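You operate a simulated robot arm through the tools that you are given. There is no shell and no other tool.

The job below is to be done with a simulated robot arm. You get a single attempt, and the scene is never put back.

TASK
Soak the crust off the black-handled rack in the sink, in water at about 38C.
Fine: plug knob up, mixer set and rack in before the tap runs; tap off once it's clean; the rack stays in the water. Set down upright: what you pick out.
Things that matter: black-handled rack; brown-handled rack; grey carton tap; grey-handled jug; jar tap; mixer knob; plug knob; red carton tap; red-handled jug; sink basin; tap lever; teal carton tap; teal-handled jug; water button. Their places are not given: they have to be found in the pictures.

The check looks at the end state, three seconds after you hand in, the way a careful person would. Anything else that was tipped, shoved, dropped, spilled or broken makes it a failure.

THE ROBOT
A 7-joint arm with a two-finger parallel gripper, fixed in place. Base frame: the origin is at the foot of the arm, x ahead of it, y to its left, z up; the work surface is at about z = 0.81. Units: m, rad, N and s.
With the tool pointing down near the work surface it reaches from about 0.22 to 0.74 m from the base axis. Its first joint turns from -2.897 to 2.897 rad. Payload 1.57 kg.
The TCP is the grasp point between the finger pads, 0.03 m short of the fingertips. In the tool frame z runs along the fingers and y along their closing line. Largest opening 0.11 m; finger width 0.024, thickness 0.012; the body of the gripper, 0.048 by 0.112 m, starts 0.078 m behind the TCP.
Orientation is that of the tool frame in the base frame, as a unit quaternion [x, y, z, w]. With the fingers straight down and closing along the base's y, the tool's x points along the base's -x, its y along +y and its z along -z.

THE INTERFACE
- The arm moves only by the tool arm_command. Its argument "targets" is a list that holds one entry, the list of rows, each a list of 7 numbers: the turn, a rotation vector about the base's x, y, z in units of 180 degrees (1.0 is 180 degrees), then the shift along the base's x, y, z in units of 400 mm (1.0 is 400 mm), then the finger opening in m, from 0 to 0.11. In form: [[[ax, ay, az, dx, dy, dz, hand], ...]]. A call has 1 to 20 rows; each row is the pose to reach, as a shift and turn from the pose commanded when the call began. A call with a number of a shift or a turn outside -1 to 1 is refused whole. Each row takes 0.2 s and may step no farther than 0.05 m and 0.15 rad from the row before; otherwise, or with a gripper value out of range, the whole call is refused. Where a pose cannot be reached the arm comes as near as it can. A force on the tool above 40 N (or 10 N above the force at the start of the call, whichever is more), or a blocked arm, ends the call early, and 0.2 s more pass. The fingers move at their own pace (about 0.045 m/s each) and stop on an object; they squeeze with about 22 N. The grip force told is the motor's: it shows also when the fingers shut on nothing. Time passes only in rows, and 0.2 s behind the last, so rows that repeat a pose let the fingers close. It gives the time, the measured TCP pose, the force on the tool (base axes), the opening and the grip force at its end, in the units of the frame above (readings bear some noise), with the torque about the TCP (base axes, N m) and any sound that the robot's microphone picked up.
- Cameras (640 x 400 px; columns grow to the right, rows downward): "scene" is fixed at [0.0533, 0.5022, 1.618]; the picture's right is [-0.34, -0.94, 0.00], its down [-0.65, 0.24, -0.72] and it looks along [0.68, -0.25, -0.69] (base axes); focal length 274 px, centre (320, 200). "wrist" rides on the gripper at [0.07, 0.016, -0.141] in the tool frame; the picture's right is [-0.23, 0.97, 0.00], its down [-0.86, -0.20, -0.48] and it looks along [-0.47, -0.11, 0.88] (tool axes); focal length 222 px, centre (320, 200).
- grab_frame(camera): a new picture of that camera. No time passes.
- slide_trunk(by): slides the trunk up (or, below 0, down) by that many m; the arm rides with it, the base frame stays. It gives what a move gives, with no picture.
- probe_pixels(camera, pixels): for up to 12 pixels [column, row] of the newest picture of that camera ("zoom" is the newest enlarged one), the place [x, y, z] in the base frame of the surface seen there, good to about 0.003 m, but the place of the scene camera against the robot may be out by one fixed shift of up to 0.018 m in any direction. No time passes.
- zoom(camera, box): a new picture of the part [left, top, right, bottom] of that camera's present view, enlarged. No time passes.
- sign_off(): hands the job in; it is judged then, once.

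Open the gripper and draw the arm clear of the work before you hand the job in, unless the task says otherwise.

The tools are called after "Emit:" by a JSON object that holds its "api" and its "payload". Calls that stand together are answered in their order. arm_command: Moves the arm, as the interface text tells. Its arguments: {"type":"object","properties":{"targets":{"type":"array","items":{"type":"array","items":{"type":"array","items":{"type":"number"}}}}},"required":["targets"]} The other tools are called the same way: slide_trunk (by) slides the trunk up or down; grab_frame (camera) takes a picture; probe_pixels (camera, pixels) gives the place of the surface under pixels of a picture; zoom (camera, box) takes an enlarged picture of a part of a camera's view; sign_off () hands the job in.

At the start:

```text
time: 0.0
tool_pos: [0.3255, 0.0752, 1.3697]
orientation: [-0.001, 1.0, 0.0, 0.0]
contact_force: [0.2, -0.4, 1.1]
ft_torque: [0.01, 0.02, -0.03]
width: 0.1101
grasp_force: 0.1
trunk travel left (down, up): [-0.525, 0.065]
```

scene: 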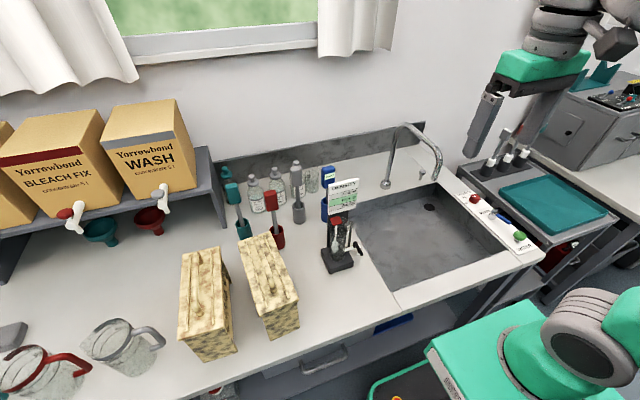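
wrist: 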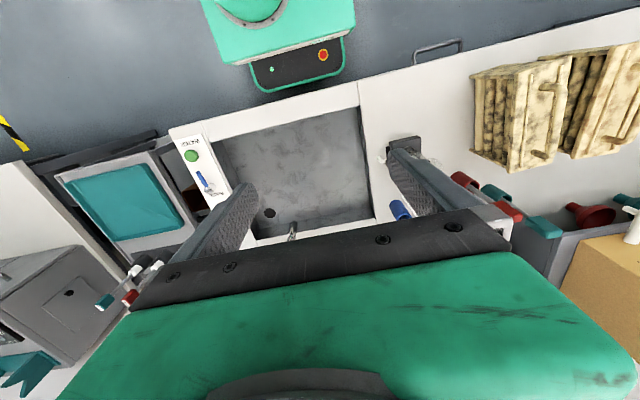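

The scene shows two crusted racks around (205,300) and (268,285), the sink at (430,230), and a control strip at (495,215). I'll zoom in on these areas to identify things.

Emit:
{"api": "zoom", "payload": {"camera": "scene", "box": [160, 220, 320, 370]}}

Emit:
{"api": "zoom", "payload": {"camera": "scene", "box": [430, 170, 550, 270]}}

Emit:
{"api": "zoom", "payload": {"camera": "scene", "box": [300, 110, 460, 280]}}

Emit:
{"api": "zoom", "payload": {"camera": "scene", "box": [0, 80, 230, 260]}}

Emit:
{"api": "zoom", "payload": {"camera": "wrist", "box": [380, 40, 640, 220]}}

```text
2.67 times, centred on (240, 295) of scene
```

zoom: 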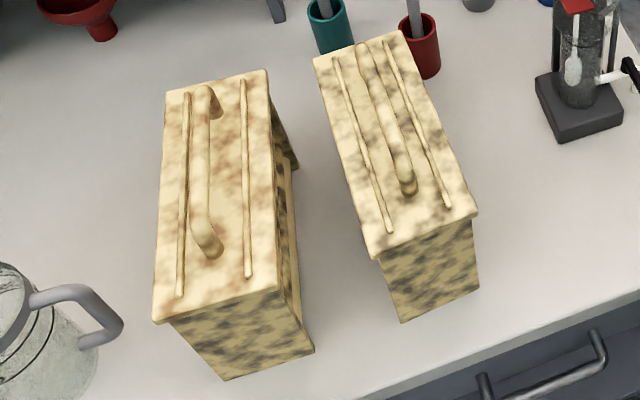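

```text
4.00 times, centred on (490, 220) of scene
```

zoom: 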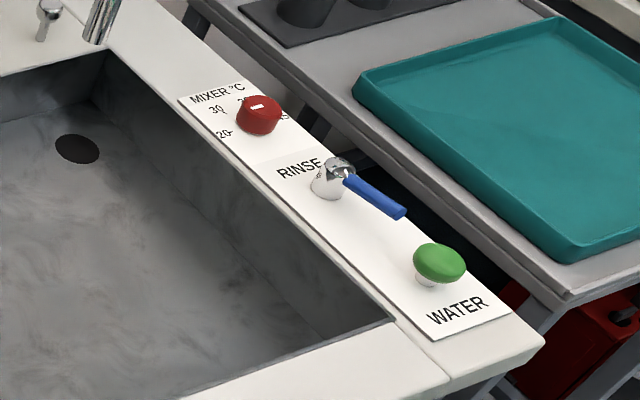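

```text
2.35 times, centred on (380, 195) of scene
```

zoom: 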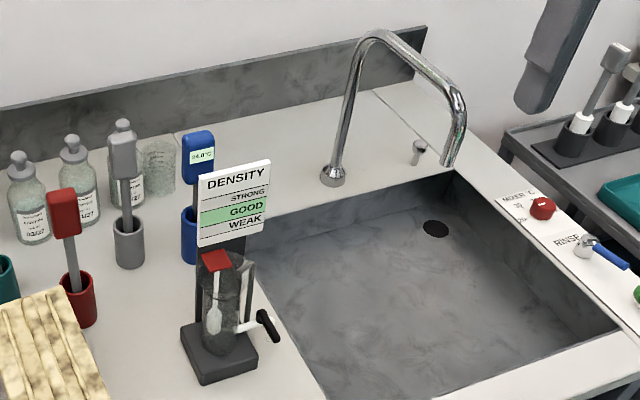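

```text
2.22 times, centred on (115, 170) of scene
```

zoom: 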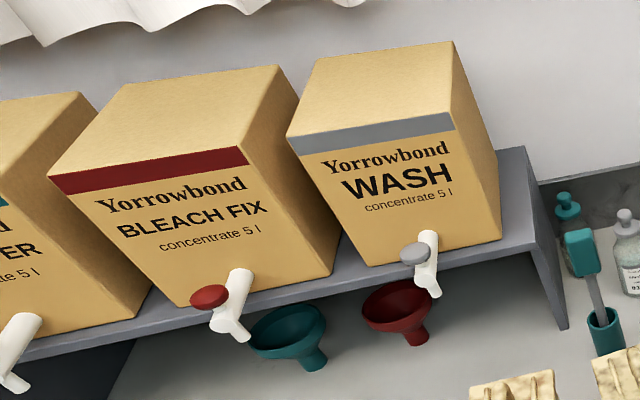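

```text
2.22 times, centred on (510, 130) of wrist
```

zoom: 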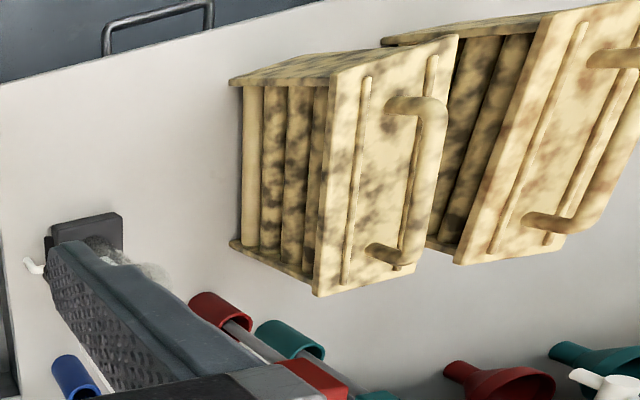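

The racks need a closer look: the crust on the left one is brownish and on the right blackish. I'll zoom in further on the handles and the mixer dial.

Emit:
{"api": "zoom", "payload": {"camera": "scene", "box": [235, 230, 300, 300]}}

Emit:
{"api": "zoom", "payload": {"camera": "scene", "box": [175, 240, 235, 300]}}

Emit:
{"api": "zoom", "payload": {"camera": "scene", "box": [455, 180, 510, 220]}}

Emit:
{"api": "zoom", "payload": {"camera": "wrist", "box": [160, 130, 260, 240]}}

Emit:
{"api": "zoom", "payload": {"camera": "scene", "box": [400, 130, 450, 220]}}

Emit:
{"api": "zoom", "payload": {"camera": "scene", "box": [315, 160, 375, 280]}}

```text
5.71 times, centred on (268, 265) of scene
```

zoom: 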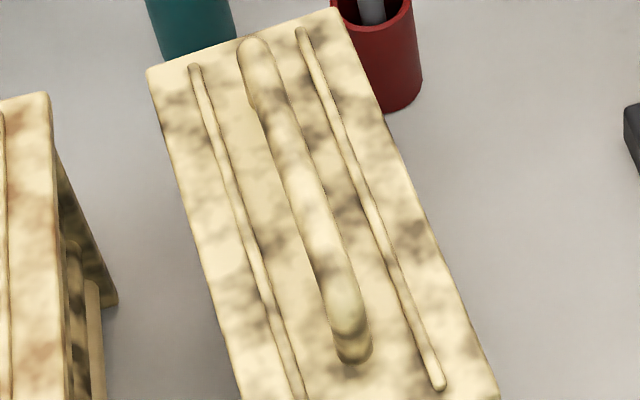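

```text
6.67 times, centred on (205, 270) of scene
```

zoom: 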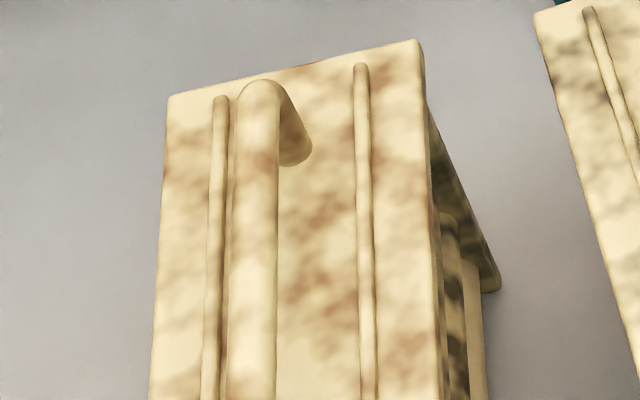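

```text
10.00 times, centred on (482, 200) of scene
```

zoom: 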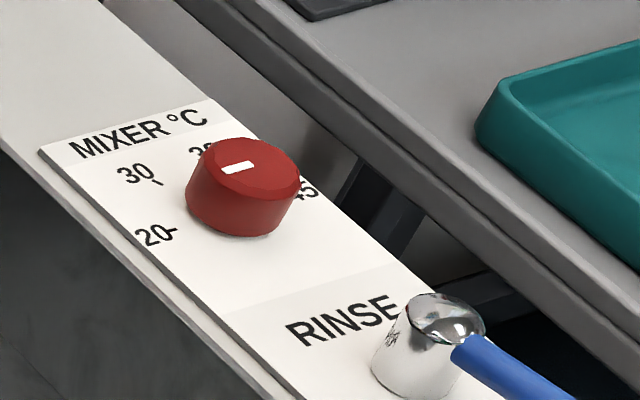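

```text
3.64 times, centred on (210, 185) of wrist
```

zoom: 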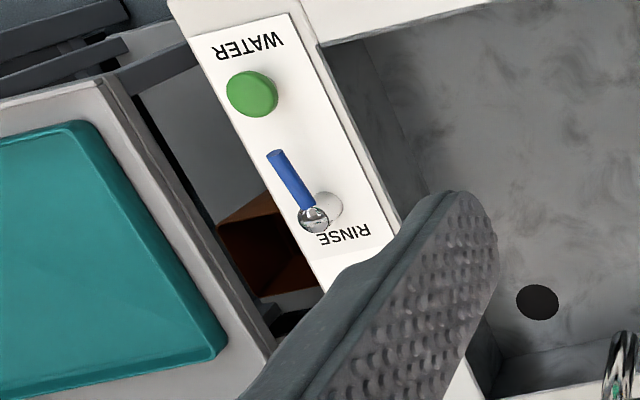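

```text
4.44 times, centred on (425, 175) of scene
```

zoom: 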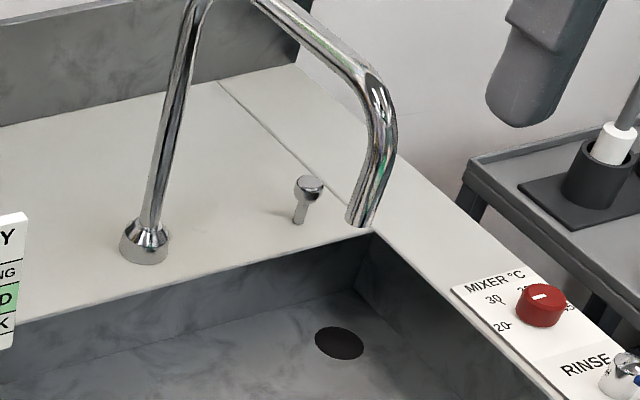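

```text
3.33 times, centred on (345, 220) of scene
```

zoom: 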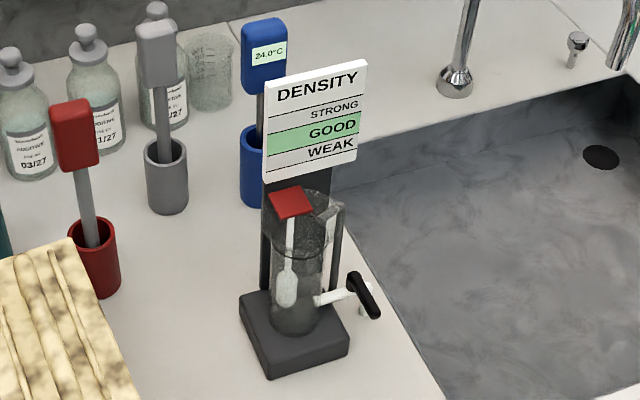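

The crust hides the handle colour, so I'll have to view the racks with the wrist camera. First I'll get the coordinates of the key parts.

Emit:
{"api": "grab_frame", "payload": {"camera": "scene"}}

Emit:
{"api": "probe_pixels", "payload": {"camera": "scene", "pixels": [[183, 252], [226, 247], [180, 335], [238, 348], [240, 237], [269, 236], [255, 314], [297, 298], [267, 265], [200, 275], [421, 172], [475, 199]]}}

Emit:
{"api": "probe_pixels", "payload": {"camera": "scene", "pixels": [[493, 213], [505, 221], [520, 236], [430, 207], [400, 240], [395, 289], [355, 200], [438, 182], [520, 250], [338, 262], [343, 195], [384, 184]]}}

```text
taken
```

scene: 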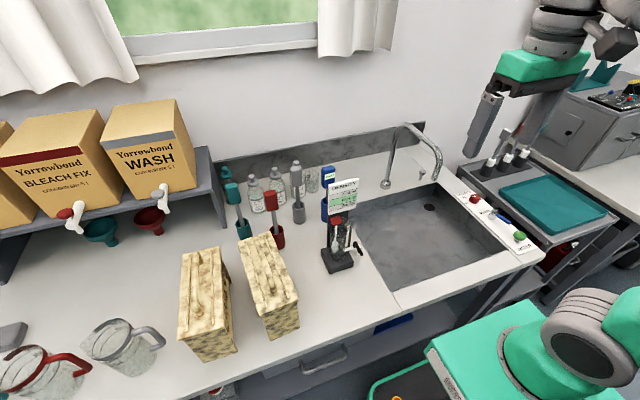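

```text
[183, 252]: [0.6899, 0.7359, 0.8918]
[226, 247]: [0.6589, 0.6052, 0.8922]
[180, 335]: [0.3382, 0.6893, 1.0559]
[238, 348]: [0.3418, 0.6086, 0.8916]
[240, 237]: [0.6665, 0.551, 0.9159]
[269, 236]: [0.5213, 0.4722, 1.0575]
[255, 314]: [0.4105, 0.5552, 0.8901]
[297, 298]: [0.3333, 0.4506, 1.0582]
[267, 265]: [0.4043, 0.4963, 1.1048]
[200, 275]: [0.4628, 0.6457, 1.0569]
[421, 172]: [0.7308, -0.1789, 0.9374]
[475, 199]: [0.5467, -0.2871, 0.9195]
```

```text
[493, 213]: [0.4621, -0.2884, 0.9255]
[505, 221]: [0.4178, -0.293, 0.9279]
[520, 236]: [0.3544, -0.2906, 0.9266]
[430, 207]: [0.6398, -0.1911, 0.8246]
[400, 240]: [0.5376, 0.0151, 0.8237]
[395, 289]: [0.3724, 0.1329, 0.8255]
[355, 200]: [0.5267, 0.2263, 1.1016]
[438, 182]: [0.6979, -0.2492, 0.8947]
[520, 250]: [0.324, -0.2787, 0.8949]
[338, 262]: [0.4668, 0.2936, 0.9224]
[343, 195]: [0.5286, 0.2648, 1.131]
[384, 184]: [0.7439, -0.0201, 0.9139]
```

Counter is at z≈0.89, the sink floor ≈0.824, rack tops ≈1.057, and the right rack's handle is near (0.40, 0.50, 1.105). I'll move the arm at its present height over to the left for a wrist view of the racks.

Emit:
{"api": "arm_command", "payload": {"targets": [[[0, 0, 0, -0.02, 0.12, 0, 0.11], [0, 0, 0, -0.04, 0.24, 0, 0.11], [0, 0, 0, -0.06, 0.36, 0, 0.11], [0, 0, 0, -0.08, 0.48, 0, 0.11], [0, 0, 0, -0.1, 0.6, 0, 0.11], [0, 0, 0, -0.12, 0.72, 0, 0.11], [0, 0, 0, -0.12, 0.8, 0, 0.11], [0, 0, 0, -0.12, 0.8, 0, 0.11]]]}}

Emit:
{"api": "grab_frame", "payload": {"camera": "wrist"}}

```text
time: 1.8
tool_pos: [0.2746, 0.3853, 1.3592]
orientation: [0.001, 1.0, 0.0, 0.0]
contact_force: [-0.2, -0.7, -0.2]
ft_torque: [0.04, 0.01, 0.01]
width: 0.1103
grasp_force: 0.0
out of reach, approached as far as the arm can: row 6, 7, 8
trunk travel left (down, up): [-0.525, 0.065]
```

```text
taken
```

wrist: 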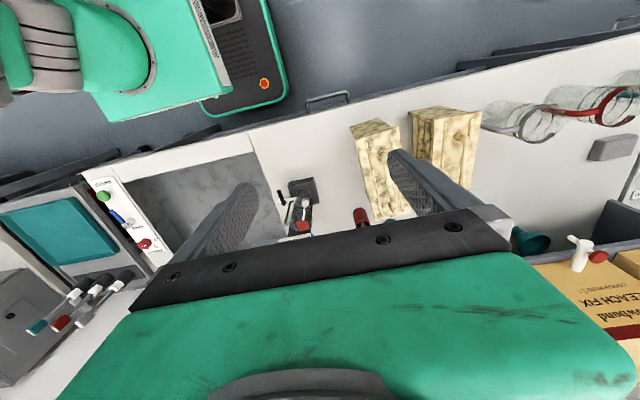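

The arm is at its reach limit at this height, so I'll lower the trunk a little; the fingertips stay above z=1.2, clear of everything.

Emit:
{"api": "slide_trunk", "payload": {"by": -0.12}}

Emit:
{"api": "arm_command", "payload": {"targets": [[[0, 0, 0, 0, 0, 0.1, 0.11], [0, 0, 0, 0, 0, 0.2, 0.11], [0, 0, 0, 0, 0, 0.3, 0.11], [0, 0, 0, 0, 0, 0.3, 0.11]]]}}

Emit:
{"api": "slide_trunk", "payload": {"by": -0.12}}

Emit:
{"api": "grab_frame", "payload": {"camera": "wrist"}}

Emit:
{"api": "grab_frame", "payload": {"camera": "scene"}}

```text
time: 3.3
tool_pos: [0.2743, 0.3857, 1.2385]
orientation: [0.0, 1.0, 0.0, -0.001]
contact_force: [0.6, -0.7, -0.7]
ft_torque: [0.04, 0.02, -0.06]
width: 0.1097
grasp_force: 0.0
trunk travel left (down, up): [-0.405, 0.185]
```

```text
time: 4.3
tool_pos: [0.2706, 0.3792, 1.2421]
orientation: [0.0, 1.0, 0.001, 0.001]
contact_force: [0.0, 0.1, 0.0]
ft_torque: [0.01, -0.01, 0.02]
width: 0.1101
grasp_force: 0.0
out of reach, approached as far as the arm can: row 1, 2, 3, 4
trunk travel left (down, up): [-0.405, 0.185]
```

```text
time: 5.8
tool_pos: [0.2712, 0.3788, 1.1212]
orientation: [-0.001, 1.0, 0.001, 0.0]
contact_force: [0.6, 0.5, -0.3]
ft_torque: [0.01, -0.01, 0.01]
width: 0.1099
grasp_force: 0.0
trunk travel left (down, up): [-0.285, 0.305]
```

```text
taken
```

wrist: 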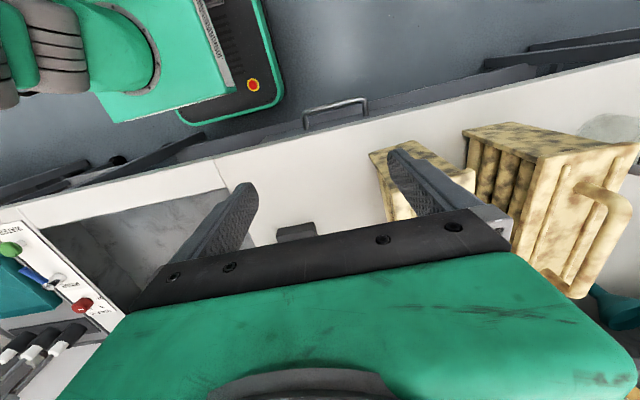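

```text
taken
```

scene: 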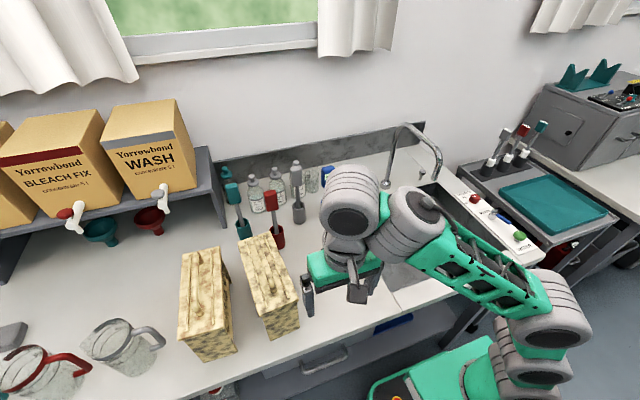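

The wrist picture now shows a handle at (590,230) from the side, and the other rack is behind the finger at (420,180). I'll zoom on both.

Emit:
{"api": "zoom", "payload": {"camera": "wrist", "box": [500, 120, 640, 310]}}

Emit:
{"api": "zoom", "payload": {"camera": "wrist", "box": [340, 120, 500, 240]}}

Emit:
{"api": "zoom", "payload": {"camera": "wrist", "box": [0, 200, 140, 340]}}

Emit:
{"api": "probe_pixels", "payload": {"camera": "wrist", "pixels": [[605, 210], [400, 190], [530, 150], [560, 200], [380, 155], [340, 170], [300, 232], [100, 250], [82, 304], [440, 165], [470, 185], [325, 140]]}}

```text
2.11 times, centred on (570, 215) of wrist
```

zoom: 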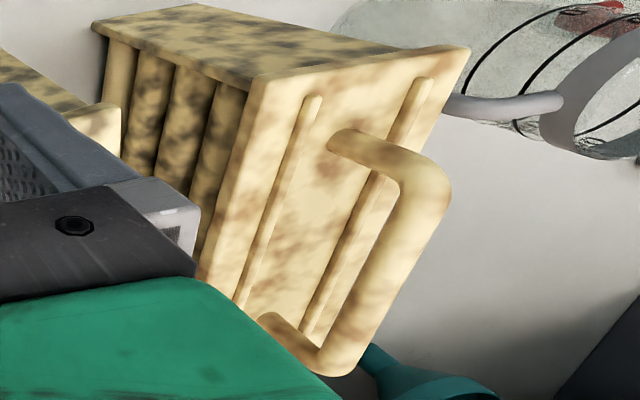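

```text
3.33 times, centred on (420, 180) of wrist
```

zoom: 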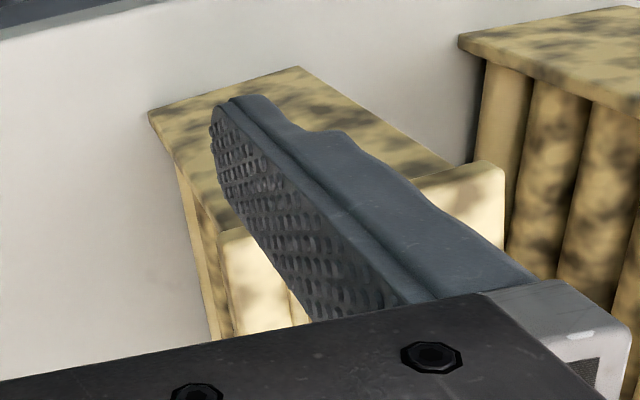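

```text
2.86 times, centred on (70, 270) of wrist
```

zoom: 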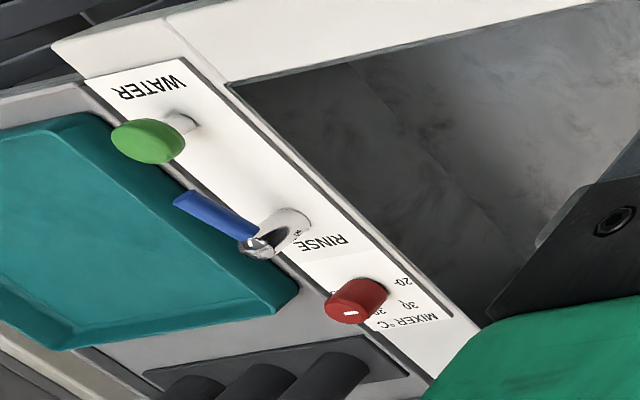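

```text
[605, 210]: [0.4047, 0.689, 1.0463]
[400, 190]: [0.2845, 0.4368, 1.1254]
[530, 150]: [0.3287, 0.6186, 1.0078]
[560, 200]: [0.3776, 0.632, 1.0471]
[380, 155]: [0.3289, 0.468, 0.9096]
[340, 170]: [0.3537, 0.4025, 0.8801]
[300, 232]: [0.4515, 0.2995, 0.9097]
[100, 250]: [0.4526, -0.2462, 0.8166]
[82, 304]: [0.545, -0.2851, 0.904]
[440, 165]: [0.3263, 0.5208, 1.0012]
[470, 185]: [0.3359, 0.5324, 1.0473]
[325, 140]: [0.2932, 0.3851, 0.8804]
```

The left rack (handle at (605,210)) has brown-tinted crust and the right one has blackish crust. The wrist camera puts the counter at z≈0.880, so the scene camera reads about 0.011 too high. Reach is better with the trunk high, so I'll raise it and go look at the mixer and plug.

Emit:
{"api": "slide_trunk", "payload": {"by": 0.3}}

Emit:
{"api": "arm_command", "payload": {"targets": [[[0, 0, 0, 0.0, -0.12, -0.02, 0.11], [0, 0, 0, 0.0, -0.24, -0.04, 0.11], [0, 0, 0, 0.0, -0.36, -0.08, 0.11], [0, 0, 0, 0.0, -0.48, -0.12, 0.11], [0, 0, 0, 0.0, -0.6, -0.16, 0.11], [0, 0, 0, 0.0, -0.72, -0.2, 0.11], [0, 0, 0, 0.0, -0.84, -0.24, 0.11], [0, 0, 0, 0.04, -0.95, -0.28, 0.11], [0, 0, 0, 0.08, -0.98, -0.38, 0.11], [0, 0, 0, 0.12, -0.98, -0.48, 0.11], [0, 0, 0, 0.12, -0.98, -0.48, 0.11]]]}}

Emit:
{"api": "grab_frame", "payload": {"camera": "wrist"}}

```text
time: 8.8
tool_pos: [0.2716, 0.3789, 1.4223]
orientation: [0.0, 1.0, 0.0, 0.0]
contact_force: [0.5, 0.5, -0.1]
ft_torque: [0.03, 0.0, 0.0]
width: 0.1102
grasp_force: 0.0
trunk travel left (down, up): [-0.585, 0.005]
```

```text
refused: row 3 steps farther than a row can; nothing moved
```

```text
taken
```

wrist: 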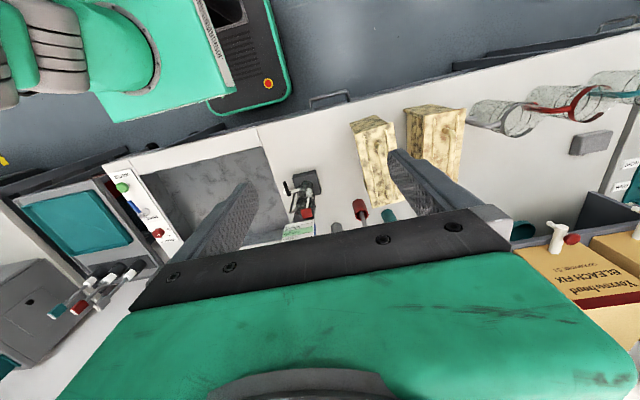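

The move was refused because one step was over 0.05 m; I'll resend it with smaller steps.

Emit:
{"api": "arm_command", "payload": {"targets": [[[0, 0, 0, 0.0, -0.11, -0.02, 0.11], [0, 0, 0, 0.0, -0.22, -0.05, 0.11], [0, 0, 0, 0.0, -0.33, -0.08, 0.11], [0, 0, 0, 0.0, -0.44, -0.12, 0.11], [0, 0, 0, 0.0, -0.55, -0.16, 0.11], [0, 0, 0, 0.0, -0.66, -0.2, 0.11], [0, 0, 0, 0.0, -0.77, -0.24, 0.11], [0, 0, 0, 0.0, -0.88, -0.28, 0.11], [0, 0, 0, 0.04, -0.96, -0.34, 0.11], [0, 0, 0, 0.08, -0.98, -0.44, 0.11], [0, 0, 0, 0.08, -0.98, -0.48, 0.11], [0, 0, 0, 0.08, -0.98, -0.48, 0.11]]]}}

Emit:
{"api": "grab_frame", "payload": {"camera": "wrist"}}

```text
time: 11.4
tool_pos: [0.3023, -0.0132, 1.2276]
orientation: [0.0, 1.0, 0.0, 0.0]
contact_force: [0.2, -0.1, -0.1]
ft_torque: [0.01, -0.02, -0.02]
width: 0.1102
grasp_force: 0.0
trunk travel left (down, up): [-0.585, 0.005]
```

```text
taken
```

wrist: 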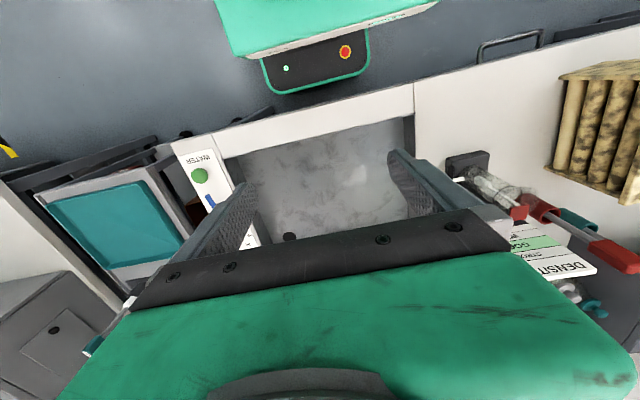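

The hand is now at y≈-0.01. I'll check the faucet's place in the scene view before moving over the mixer at about (0.545,-0.285).

Emit:
{"api": "grab_frame", "payload": {"camera": "scene"}}

Emit:
{"api": "zoom", "payload": {"camera": "scene", "box": [370, 110, 460, 220]}}

Emit:
{"api": "probe_pixels", "payload": {"camera": "scene", "pixels": [[436, 177], [438, 160], [432, 146], [424, 136], [405, 126], [397, 140], [390, 170], [386, 184], [421, 171], [421, 177], [355, 248], [346, 241]]}}

```text
taken
```

scene: 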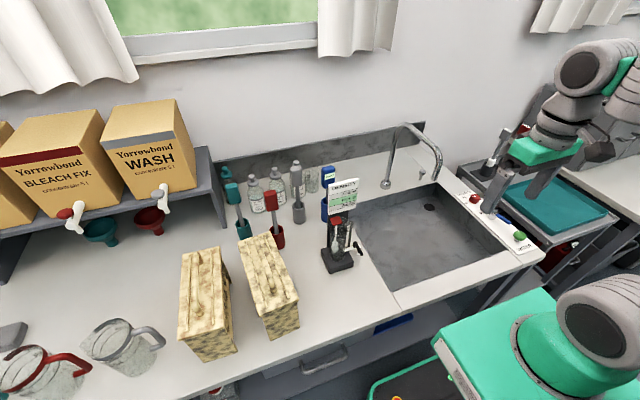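

```text
3.64 times, centred on (415, 165) of scene
```

zoom: 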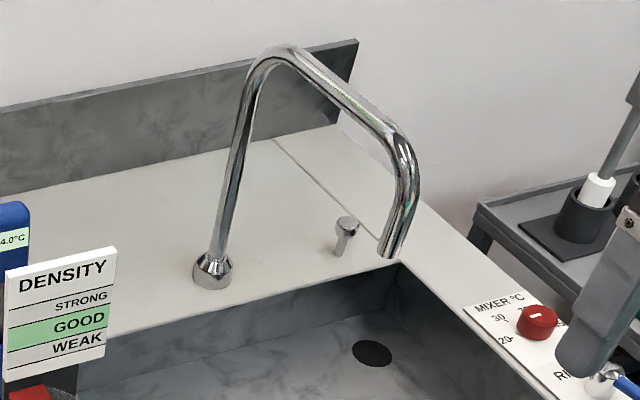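

```text
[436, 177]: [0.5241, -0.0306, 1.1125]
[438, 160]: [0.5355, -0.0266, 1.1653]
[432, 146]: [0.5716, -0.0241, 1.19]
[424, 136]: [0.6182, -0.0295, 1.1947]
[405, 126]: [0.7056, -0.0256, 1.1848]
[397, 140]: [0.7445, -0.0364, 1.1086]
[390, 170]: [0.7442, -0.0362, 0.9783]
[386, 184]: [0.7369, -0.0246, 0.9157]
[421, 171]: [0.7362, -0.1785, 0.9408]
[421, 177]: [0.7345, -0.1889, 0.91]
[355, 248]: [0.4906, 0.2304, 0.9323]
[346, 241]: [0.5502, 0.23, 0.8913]
```

The spout hangs over the sink: it runs along x 0.53–0.74 at y≈-0.03, with the tip near (0.53,-0.03,1.10) at (436,177). I'll keep clear of it by going to y=-0.27 first and then forward over the mixer.

Emit:
{"api": "arm_command", "payload": {"targets": [[[0, 0, 0, 0.0, -0.11, 0, 0.11], [0, 0, 0, 0.0, -0.22, 0, 0.11], [0, 0, 0, 0.0, -0.33, 0, 0.11], [0, 0, 0, 0.0, -0.44, 0, 0.11], [0, 0, 0, 0.0, -0.55, 0, 0.11], [0, 0, 0, 0.0, -0.64, 0, 0.11], [0, 0, 0, 0.1, -0.66, -0.04, 0.11], [0, 0, 0, 0.2, -0.66, -0.08, 0.11], [0, 0, 0, 0.3, -0.66, -0.12, 0.11], [0, 0, 0, 0.4, -0.66, -0.16, 0.11], [0, 0, 0, 0.45, -0.66, -0.26, 0.11], [0, 0, 0, 0.45, -0.66, -0.26, 0.11]]]}}

Emit:
{"api": "grab_frame", "payload": {"camera": "wrist"}}

```text
time: 14.0
tool_pos: [0.4822, -0.2768, 1.1254]
orientation: [0.0, 1.0, 0.0, 0.0]
contact_force: [-0.4, 0.5, 0.0]
ft_torque: [-0.01, 0.03, 0.0]
width: 0.1101
grasp_force: 0.0
trunk travel left (down, up): [-0.585, 0.005]
```

```text
taken
```

wrist: 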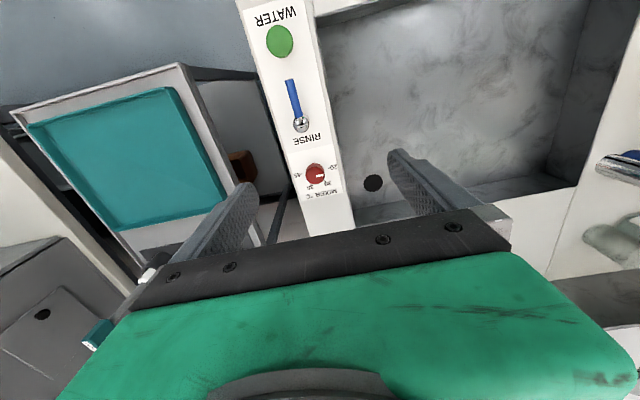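

The mixer dial is in view at (316,173). I'll zoom in on it and the controls and probe their positions.

Emit:
{"api": "zoom", "payload": {"camera": "wrist", "box": [285, 145, 355, 215]}}

Emit:
{"api": "zoom", "payload": {"camera": "wrist", "box": [230, 0, 340, 150]}}

Emit:
{"api": "probe_pixels", "payload": {"camera": "wrist", "pixels": [[316, 173], [335, 167], [336, 200], [300, 122], [292, 82], [280, 42], [296, 150], [372, 183], [620, 165], [340, 215], [355, 20], [500, 130]]}}

```text
5.71 times, centred on (320, 180) of wrist
```

zoom: 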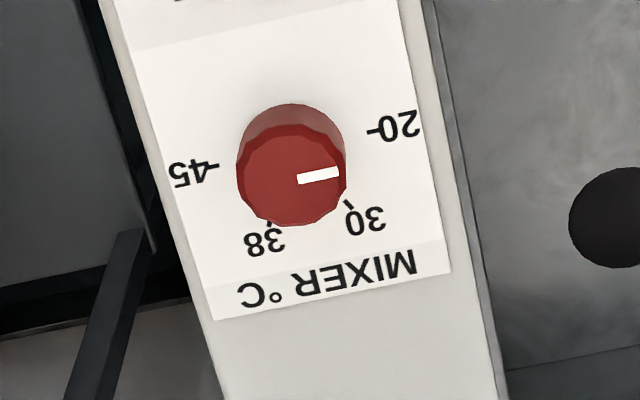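

```text
2.67 times, centred on (285, 75) of wrist
```

zoom: 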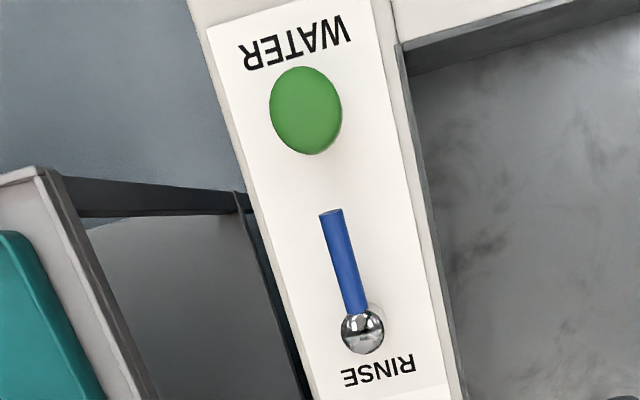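

```text
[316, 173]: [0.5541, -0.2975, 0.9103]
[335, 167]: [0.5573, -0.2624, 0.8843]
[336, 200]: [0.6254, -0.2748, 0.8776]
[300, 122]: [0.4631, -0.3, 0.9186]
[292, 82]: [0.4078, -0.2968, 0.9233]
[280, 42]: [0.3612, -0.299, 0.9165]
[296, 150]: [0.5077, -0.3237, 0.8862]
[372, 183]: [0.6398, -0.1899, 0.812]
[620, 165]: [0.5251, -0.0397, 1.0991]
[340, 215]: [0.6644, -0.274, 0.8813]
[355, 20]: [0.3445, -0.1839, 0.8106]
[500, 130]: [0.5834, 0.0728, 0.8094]
```

The pointer sits between 20 and 30. I'll probe the ticks and pointer in an enlarged view to compute the turn to 38.

Emit:
{"api": "zoom", "payload": {"camera": "wrist", "box": [285, 145, 355, 215]}}

Emit:
{"api": "probe_pixels", "payload": {"camera": "zoom", "pixels": [[370, 131], [378, 130], [346, 203], [351, 208], [270, 224], [218, 165], [208, 166], [292, 175], [335, 173], [300, 180], [245, 190], [343, 190]]}}

```text
5.71 times, centred on (320, 180) of wrist
```

zoom: 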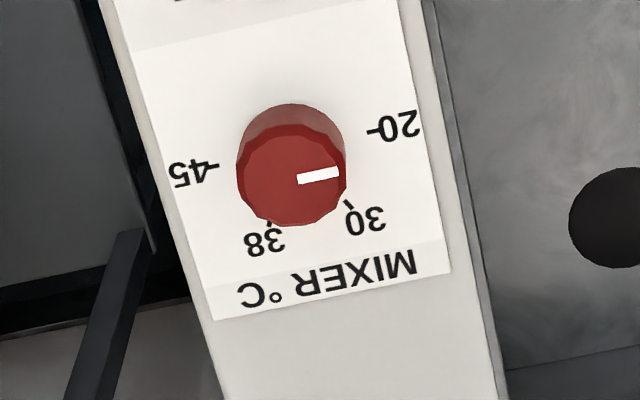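

```text
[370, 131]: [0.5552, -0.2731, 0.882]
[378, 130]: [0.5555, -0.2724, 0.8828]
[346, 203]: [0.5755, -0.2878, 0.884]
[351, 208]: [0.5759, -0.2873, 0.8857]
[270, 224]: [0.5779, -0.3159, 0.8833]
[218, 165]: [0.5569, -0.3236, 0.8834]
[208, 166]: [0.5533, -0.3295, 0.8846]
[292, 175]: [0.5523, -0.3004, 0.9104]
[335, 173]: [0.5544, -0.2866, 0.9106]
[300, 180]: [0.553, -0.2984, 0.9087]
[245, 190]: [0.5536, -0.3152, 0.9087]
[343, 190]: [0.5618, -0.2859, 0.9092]
```

Reading the dial: the pointer is at 20, and 38 is about 122° further round, clockwise from above; the knob centre is near (0.554,-0.300) with its top at 0.910. I'll move above it with the gripper turned +61° and half closed.

Emit:
{"api": "arm_command", "payload": {"targets": [[[0, 0, 0.043, 0.06, -0.02, -0.04, 0.06], [0, 0, 0.086, 0.12, -0.04, -0.08, 0.06], [0, 0, 0.129, 0.178, -0.059, -0.12, 0.06], [0, 0, 0.172, 0.178, -0.059, -0.16, 0.06], [0, 0, 0.215, 0.178, -0.059, -0.2, 0.06], [0, 0, 0.258, 0.178, -0.059, -0.24, 0.06], [0, 0, 0.301, 0.178, -0.059, -0.28, 0.06], [0, 0, 0.339, 0.178, -0.059, -0.3135, 0.06], [0, 0, 0.339, 0.178, -0.059, -0.3135, 0.06], [0, 0, 0.339, 0.178, -0.059, -0.3135, 0.06]]]}}

Emit:
{"api": "grab_frame", "payload": {"camera": "wrist"}}

```text
time: 16.2
tool_pos: [0.5534, -0.3019, 1.0012]
orientation: [-0.508, 0.861, 0.001, 0.0]
contact_force: [1.1, -0.2, 0.5]
ft_torque: [0.01, 0.01, 0.0]
width: 0.0598
grasp_force: 0.1
trunk travel left (down, up): [-0.585, 0.005]
```

```text
taken
```

wrist: 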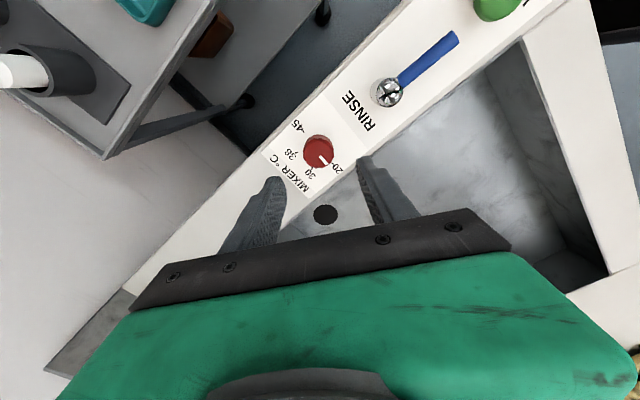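

The knob is between the fingers at (319,150). I'll probe its rim again from here to refine the centre.

Emit:
{"api": "zoom", "payload": {"camera": "wrist", "box": [275, 110, 355, 190]}}

Emit:
{"api": "probe_pixels", "payload": {"camera": "wrist", "pixels": [[319, 152], [307, 152], [331, 152], [319, 163], [319, 141], [325, 160], [388, 92], [430, 60]]}}

```text
5.00 times, centred on (315, 150) of wrist
```

zoom: 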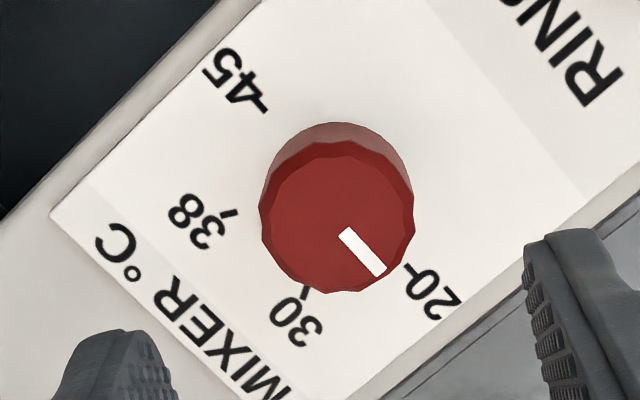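

```text
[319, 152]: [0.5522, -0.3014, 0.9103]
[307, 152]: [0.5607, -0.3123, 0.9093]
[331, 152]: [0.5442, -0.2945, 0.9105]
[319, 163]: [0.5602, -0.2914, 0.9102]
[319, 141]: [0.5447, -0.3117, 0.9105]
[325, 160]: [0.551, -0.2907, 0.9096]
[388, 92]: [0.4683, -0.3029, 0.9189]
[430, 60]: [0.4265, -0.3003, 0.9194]
```

Knob centre ≈(0.5535,-0.3005), and the hand is aligned. I'll descend so the tips just clear the panel, and close on the knob.

Emit:
{"api": "arm_command", "payload": {"targets": [[[0, 0, 0, 0, 0.003, -0.1, 0.06], [0, 0, 0, 0, 0.003, -0.17, 0.06], [0, 0, 0, 0, 0.003, -0.2, 0.06], [0, 0, 0, 0, 0.003, -0.2, 0.06], [0, 0, 0, 0, 0.003, -0.2, 0.0], [0, 0, 0, 0, 0.003, -0.2, 0.0], [0, 0, 0, 0, 0.003, -0.2, 0.0], [0, 0, 0, 0, 0.003, -0.2, 0.0]]]}}

```text
time: 18.0
tool_pos: [0.5549, -0.3002, 0.9201]
orientation: [-0.508, 0.862, 0.0, 0.0]
contact_force: [15.0, -8.6, -4.2]
ft_torque: [-0.52, -0.69, -0.01]
width: 0.0335
grasp_force: 36.0
trunk travel left (down, up): [-0.585, 0.005]
```

Grip holds the knob (width 0.0335) with a small sideways load, meaning the hand sits about 1.5 mm off. I'll shift to relieve that and turn the knob by -122°.

Emit:
{"api": "arm_command", "payload": {"targets": [[[0, 0, 0, 0.005, -0.003, 0, 0.0], [0, 0, -0.0424, 0.005, -0.003, 0, 0.0], [0, 0, -0.0848, 0.005, -0.003, 0, 0.0], [0, 0, -0.1272, 0.005, -0.003, 0, 0.0], [0, 0, -0.1696, 0.005, -0.003, 0, 0.0], [0, 0, -0.212, 0.005, -0.003, 0, 0.0], [0, 0, -0.2544, 0.005, -0.003, 0, 0.0], [0, 0, -0.2968, 0.005, -0.003, 0, 0.0], [0, 0, -0.3392, 0.005, -0.003, 0, 0.0], [0, 0, -0.3392, 0.005, -0.003, 0, 0.0]]]}}

Emit:
{"api": "grab_frame", "payload": {"camera": "wrist"}}

```text
time: 20.2
tool_pos: [0.5544, -0.3029, 0.9205]
orientation: [0.002, 1.0, 0.001, -0.001]
contact_force: [2.6, -8.9, -5.8]
ft_torque: [-0.4, -0.21, -0.02]
width: 0.0333
grasp_force: 40.8
trunk travel left (down, up): [-0.585, 0.005]
```

```text
taken
```

wrist: 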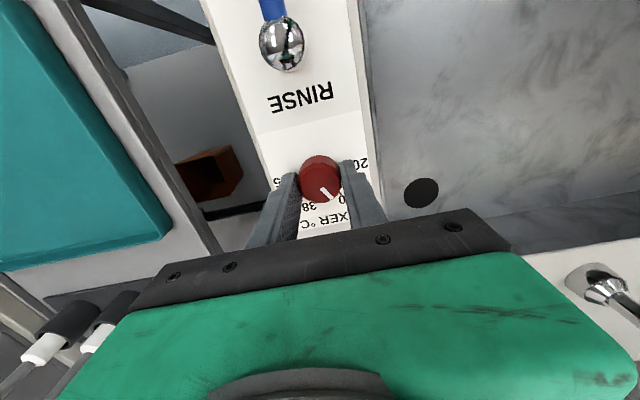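

The pointer turned with the hand and now points toward 30 at (328,192). I'll continue about another 61°.

Emit:
{"api": "arm_command", "payload": {"targets": [[[0, 0, -0.0424, 0, 0, 0, 0.0], [0, 0, -0.0848, 0, 0, 0, 0.0], [0, 0, -0.1272, 0, 0, 0, 0.0], [0, 0, -0.1696, 0, 0, 0, 0.0], [0, 0, -0.212, 0, 0, 0, 0.0], [0, 0, -0.2544, 0, 0, 0, 0.0], [0, 0, -0.2968, 0, 0, 0, 0.0], [0, 0, -0.338, 0, 0, 0, 0.0], [0, 0, -0.338, 0, 0, 0, 0.0]]]}}

Emit:
{"api": "grab_frame", "payload": {"camera": "wrist"}}

Emit:
{"api": "zoom", "payload": {"camera": "wrist", "box": [280, 140, 360, 220]}}

Emit:
{"api": "zoom", "payload": {"camera": "scene", "box": [440, 170, 540, 270]}}

```text
time: 22.2
tool_pos: [0.5553, -0.3041, 0.9192]
orientation: [0.508, 0.861, 0.001, 0.001]
contact_force: [-3.5, -17.5, -4.3]
ft_torque: [-0.49, 0.28, 0.02]
width: 0.0332
grasp_force: 40.9
trunk travel left (down, up): [-0.585, 0.005]
```

```text
taken
```

wrist: 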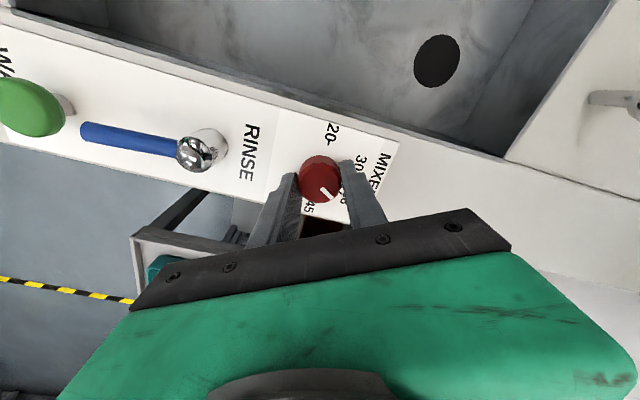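

```text
5.00 times, centred on (320, 180) of wrist
```

zoom: 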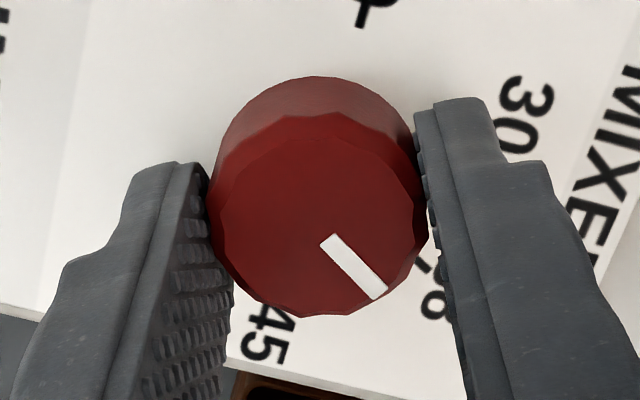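

```text
4.00 times, centred on (490, 220) of scene
```

zoom: 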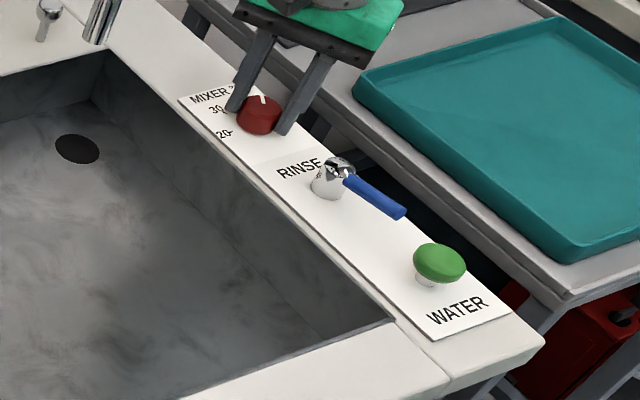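

The pointer appears close to 38. I'll open the fingers and lift straight up to check it without obstruction.

Emit:
{"api": "arm_command", "payload": {"targets": [[[0, 0, 0, 0, 0, 0, 0.06], [0, 0, 0, 0, 0, 0, 0.06], [0, 0, 0, 0, 0, 0.05, 0.06], [0, 0, 0, 0, 0, 0.15, 0.06], [0, 0, 0, 0, 0, 0.25, 0.06], [0, 0, 0, 0, 0, 0.3, 0.06]]]}}

Emit:
{"api": "grab_frame", "payload": {"camera": "wrist"}}

Emit:
{"api": "zoom", "payload": {"camera": "wrist", "box": [280, 100, 360, 180]}}

```text
time: 23.6
tool_pos: [0.5553, -0.3025, 1.0411]
orientation: [0.507, 0.862, 0.0, 0.001]
contact_force: [-0.3, 0.7, -0.3]
ft_torque: [-0.01, 0.0, 0.0]
width: 0.06
grasp_force: 0.1
trunk travel left (down, up): [-0.585, 0.005]
```

```text
taken
```

wrist: 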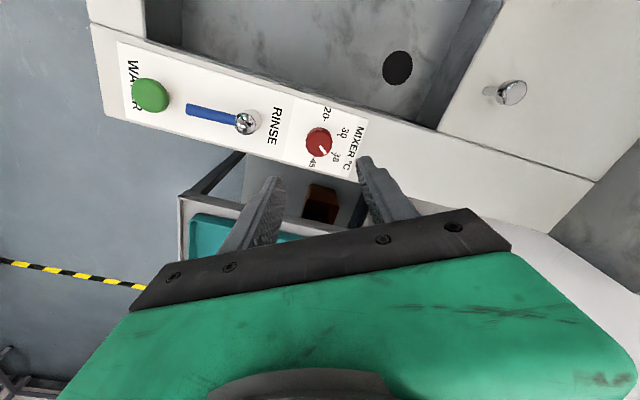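

```text
5.00 times, centred on (320, 140) of wrist
```

zoom: 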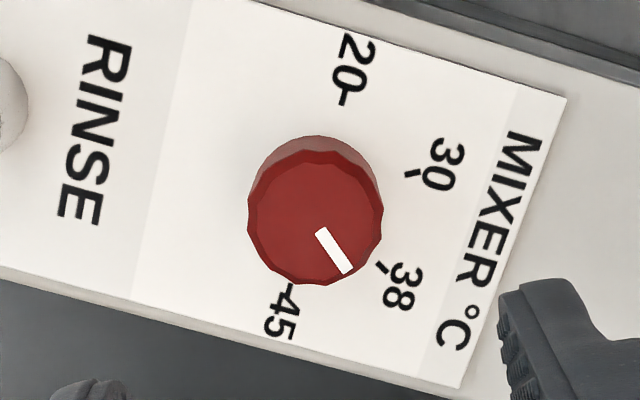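

The pointer at (334,250) in the zoom is about 10° past the 38 tick. I'll regrip and turn it back by 10°.

Emit:
{"api": "arm_command", "payload": {"targets": [[[0, 0, 0, 0, -0.004, -0.1, 0.06], [0, 0, 0, 0, -0.004, -0.2, 0.06], [0, 0, 0, 0, -0.004, -0.27, 0.06], [0, 0, 0, 0, -0.004, -0.3, 0.06], [0, 0, 0, 0, -0.004, -0.3, 0.0], [0, 0, 0, 0, -0.004, -0.3, 0.0], [0, 0, 0, 0, -0.004, -0.3, 0.0], [0, 0, 0, 0, -0.004, -0.3, 0.0], [0, 0, 0.028, 0, -0.004, -0.3, 0.0], [0, 0, 0.056, 0, -0.004, -0.3, 0.0], [0, 0, 0.056, 0, -0.004, -0.3, 0.0], [0, 0, 0.056, 0, -0.004, -0.3, 0.06], [0, 0, 0.056, 0, -0.004, -0.3, 0.06], [0, 0, 0.056, 0, -0.004, -0.25, 0.06], [0, 0, 0.056, 0, 0, -0.15, 0.06], [0, 0, 0.056, 0, 0, -0.05, 0.06], [0, 0, 0.056, 0, 0, 0, 0.06]]]}}

Emit:
{"api": "grab_frame", "payload": {"camera": "wrist"}}

Emit:
{"api": "zoom", "payload": {"camera": "wrist", "box": [280, 100, 360, 180]}}

```text
time: 27.2
tool_pos: [0.5568, -0.3007, 1.0401]
orientation: [0.429, 0.903, 0.0, 0.001]
contact_force: [0.6, 0.4, -0.5]
ft_torque: [-0.02, 0.01, -0.02]
width: 0.06
grasp_force: 0.0
trunk travel left (down, up): [-0.585, 0.005]
```

```text
taken
```

wrist: 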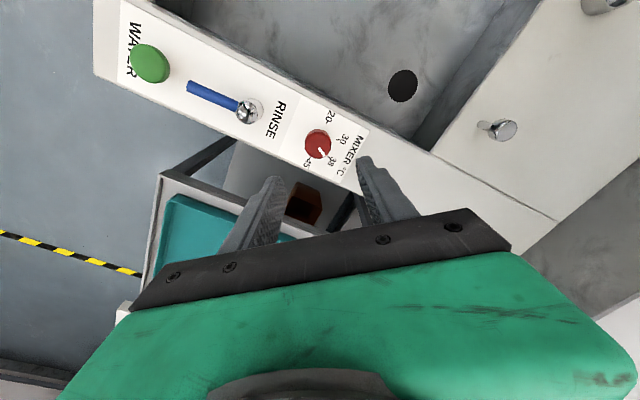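

```text
5.00 times, centred on (320, 140) of wrist
```

zoom: 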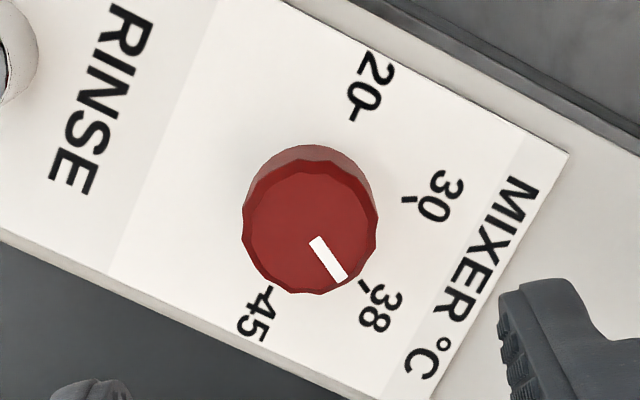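

The pointer now lines up with the 38 tick (about 57° vs 58°). Next is the plug knob, visible at (503,131); I'll zoom and probe it.

Emit:
{"api": "zoom", "payload": {"camera": "wrist", "box": [450, 90, 560, 170]}}

Emit:
{"api": "probe_pixels", "payload": {"camera": "wrist", "pixels": [[505, 130], [484, 126], [402, 86], [500, 129], [512, 131], [505, 122], [505, 139], [520, 130]]}}

```text
5.00 times, centred on (505, 130) of wrist
```

zoom: 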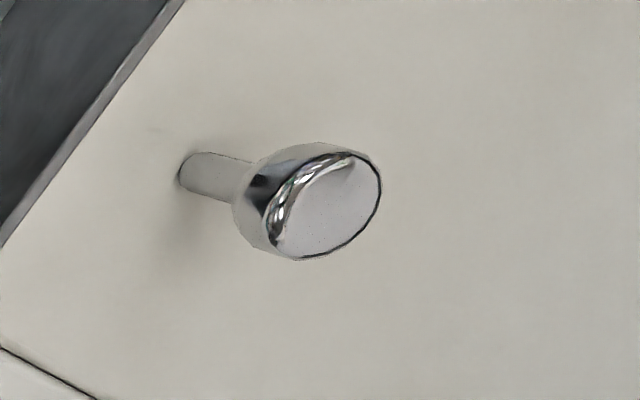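

```text
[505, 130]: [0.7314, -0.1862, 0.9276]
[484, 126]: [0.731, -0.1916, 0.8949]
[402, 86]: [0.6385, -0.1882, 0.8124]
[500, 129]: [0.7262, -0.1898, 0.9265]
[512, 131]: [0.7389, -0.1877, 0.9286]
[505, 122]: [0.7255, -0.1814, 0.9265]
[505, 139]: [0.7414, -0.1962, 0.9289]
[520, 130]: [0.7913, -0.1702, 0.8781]
```

The mixer is set. The plug knob is a disc of about 24 mm at (0.733,-0.188), top 0.928, about 0.15 m from the spout. I'll first turn the hand to yaw +20° and move nearer.

Emit:
{"api": "arm_command", "payload": {"targets": [[[0, 0, 0.044, 0, 0, 0.05, 0.06], [0, 0, 0.088, 0, 0, 0.1, 0.06], [0, 0, 0.132, 0.02, 0.02, 0.1, 0.06], [0, 0, 0.176, 0.04, 0.04, 0.1, 0.06], [0, 0, 0.22, 0.06, 0.06, 0.1, 0.06], [0, 0, 0.264, 0.08, 0.08, 0.1, 0.06], [0, 0, 0.308, 0.1, 0.1, 0.1, 0.06], [0, 0, 0.352, 0.12, 0.12, 0.1, 0.06], [0, 0, 0.3933, 0.12, 0.12, 0.1, 0.06], [0, 0, 0.3933, 0.12, 0.12, 0.1, 0.06]]]}}

Emit:
{"api": "grab_frame", "payload": {"camera": "scene"}}

Emit:
{"api": "grab_frame", "payload": {"camera": "wrist"}}

```text
time: 29.4
tool_pos: [0.604, -0.2526, 1.0803]
orientation: [-0.174, 0.985, 0.001, -0.001]
contact_force: [0.3, 0.0, 0.3]
ft_torque: [0.0, -0.02, 0.01]
width: 0.06
grasp_force: 0.1
trunk travel left (down, up): [-0.585, 0.005]
```

```text
taken
```

scene: 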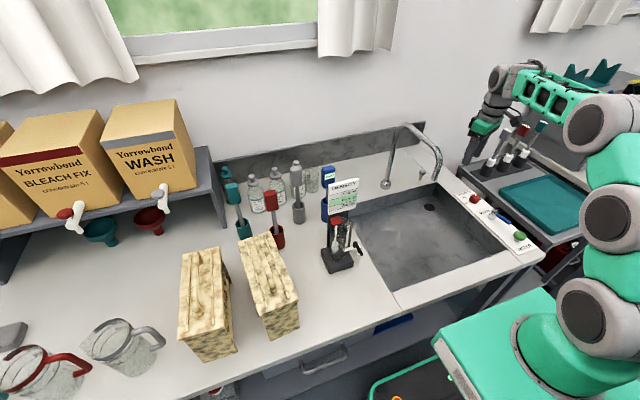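

```text
taken
```

wrist: 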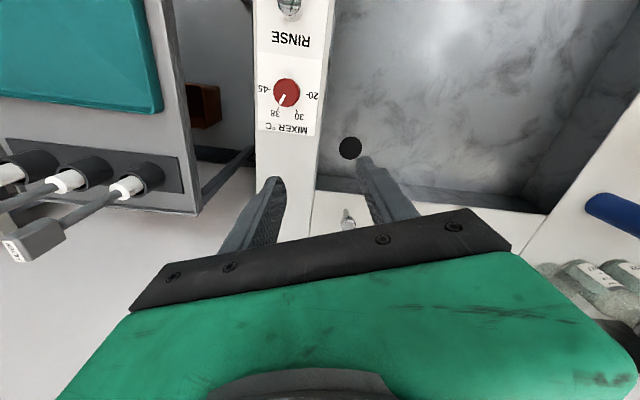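

The arm is clear of the spout, its elbow off to the right. Now I'll tilt the fingers forward 25° and move to 6 cm short of the plug knob.

Emit:
{"api": "arm_command", "payload": {"targets": [[[0.0119, -0.0327, 0, 0.05, 0.03, -0.04, 0.06], [0.0238, -0.0653, 0, 0.1, 0.06, -0.08, 0.06], [0.0356, -0.098, 0, 0.15, 0.09, -0.12, 0.06], [0.0475, -0.1306, 0, 0.2, 0.12, -0.17, 0.06], [0.0475, -0.1306, 0, 0.2525, 0.1365, -0.225, 0.06], [0.0475, -0.1306, 0, 0.2525, 0.1365, -0.225, 0.06]]]}}

Emit:
{"api": "grab_frame", "payload": {"camera": "wrist"}}

Emit:
{"api": "grab_frame", "payload": {"camera": "scene"}}

```text
time: 30.8
tool_pos: [0.7062, -0.2, 0.9901]
orientation: [-0.17, 0.961, 0.038, 0.215]
contact_force: [0.7, 0.1, 0.3]
ft_torque: [-0.02, 0.04, -0.02]
width: 0.0601
grasp_force: 0.1
trunk travel left (down, up): [-0.585, 0.005]
```

```text
taken
```

wrist: 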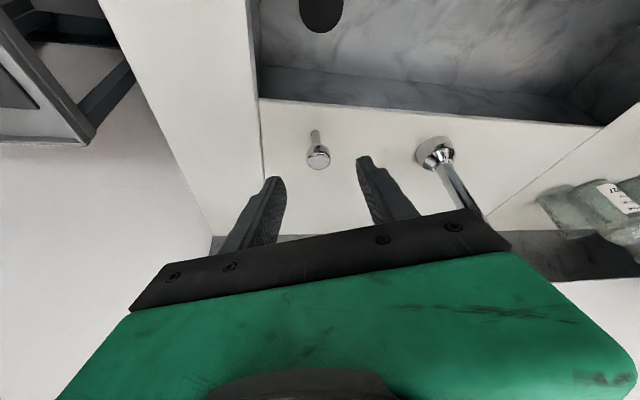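

```text
taken
```

scene: 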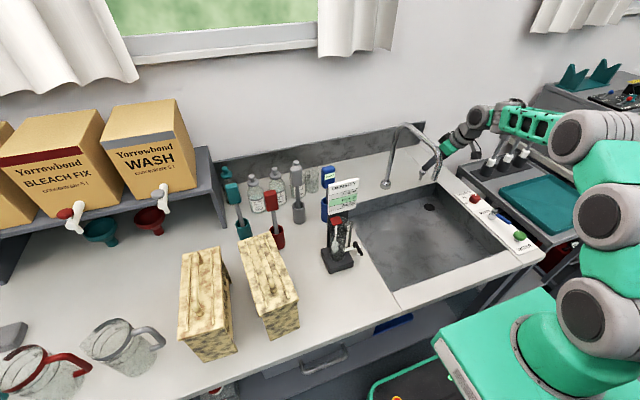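

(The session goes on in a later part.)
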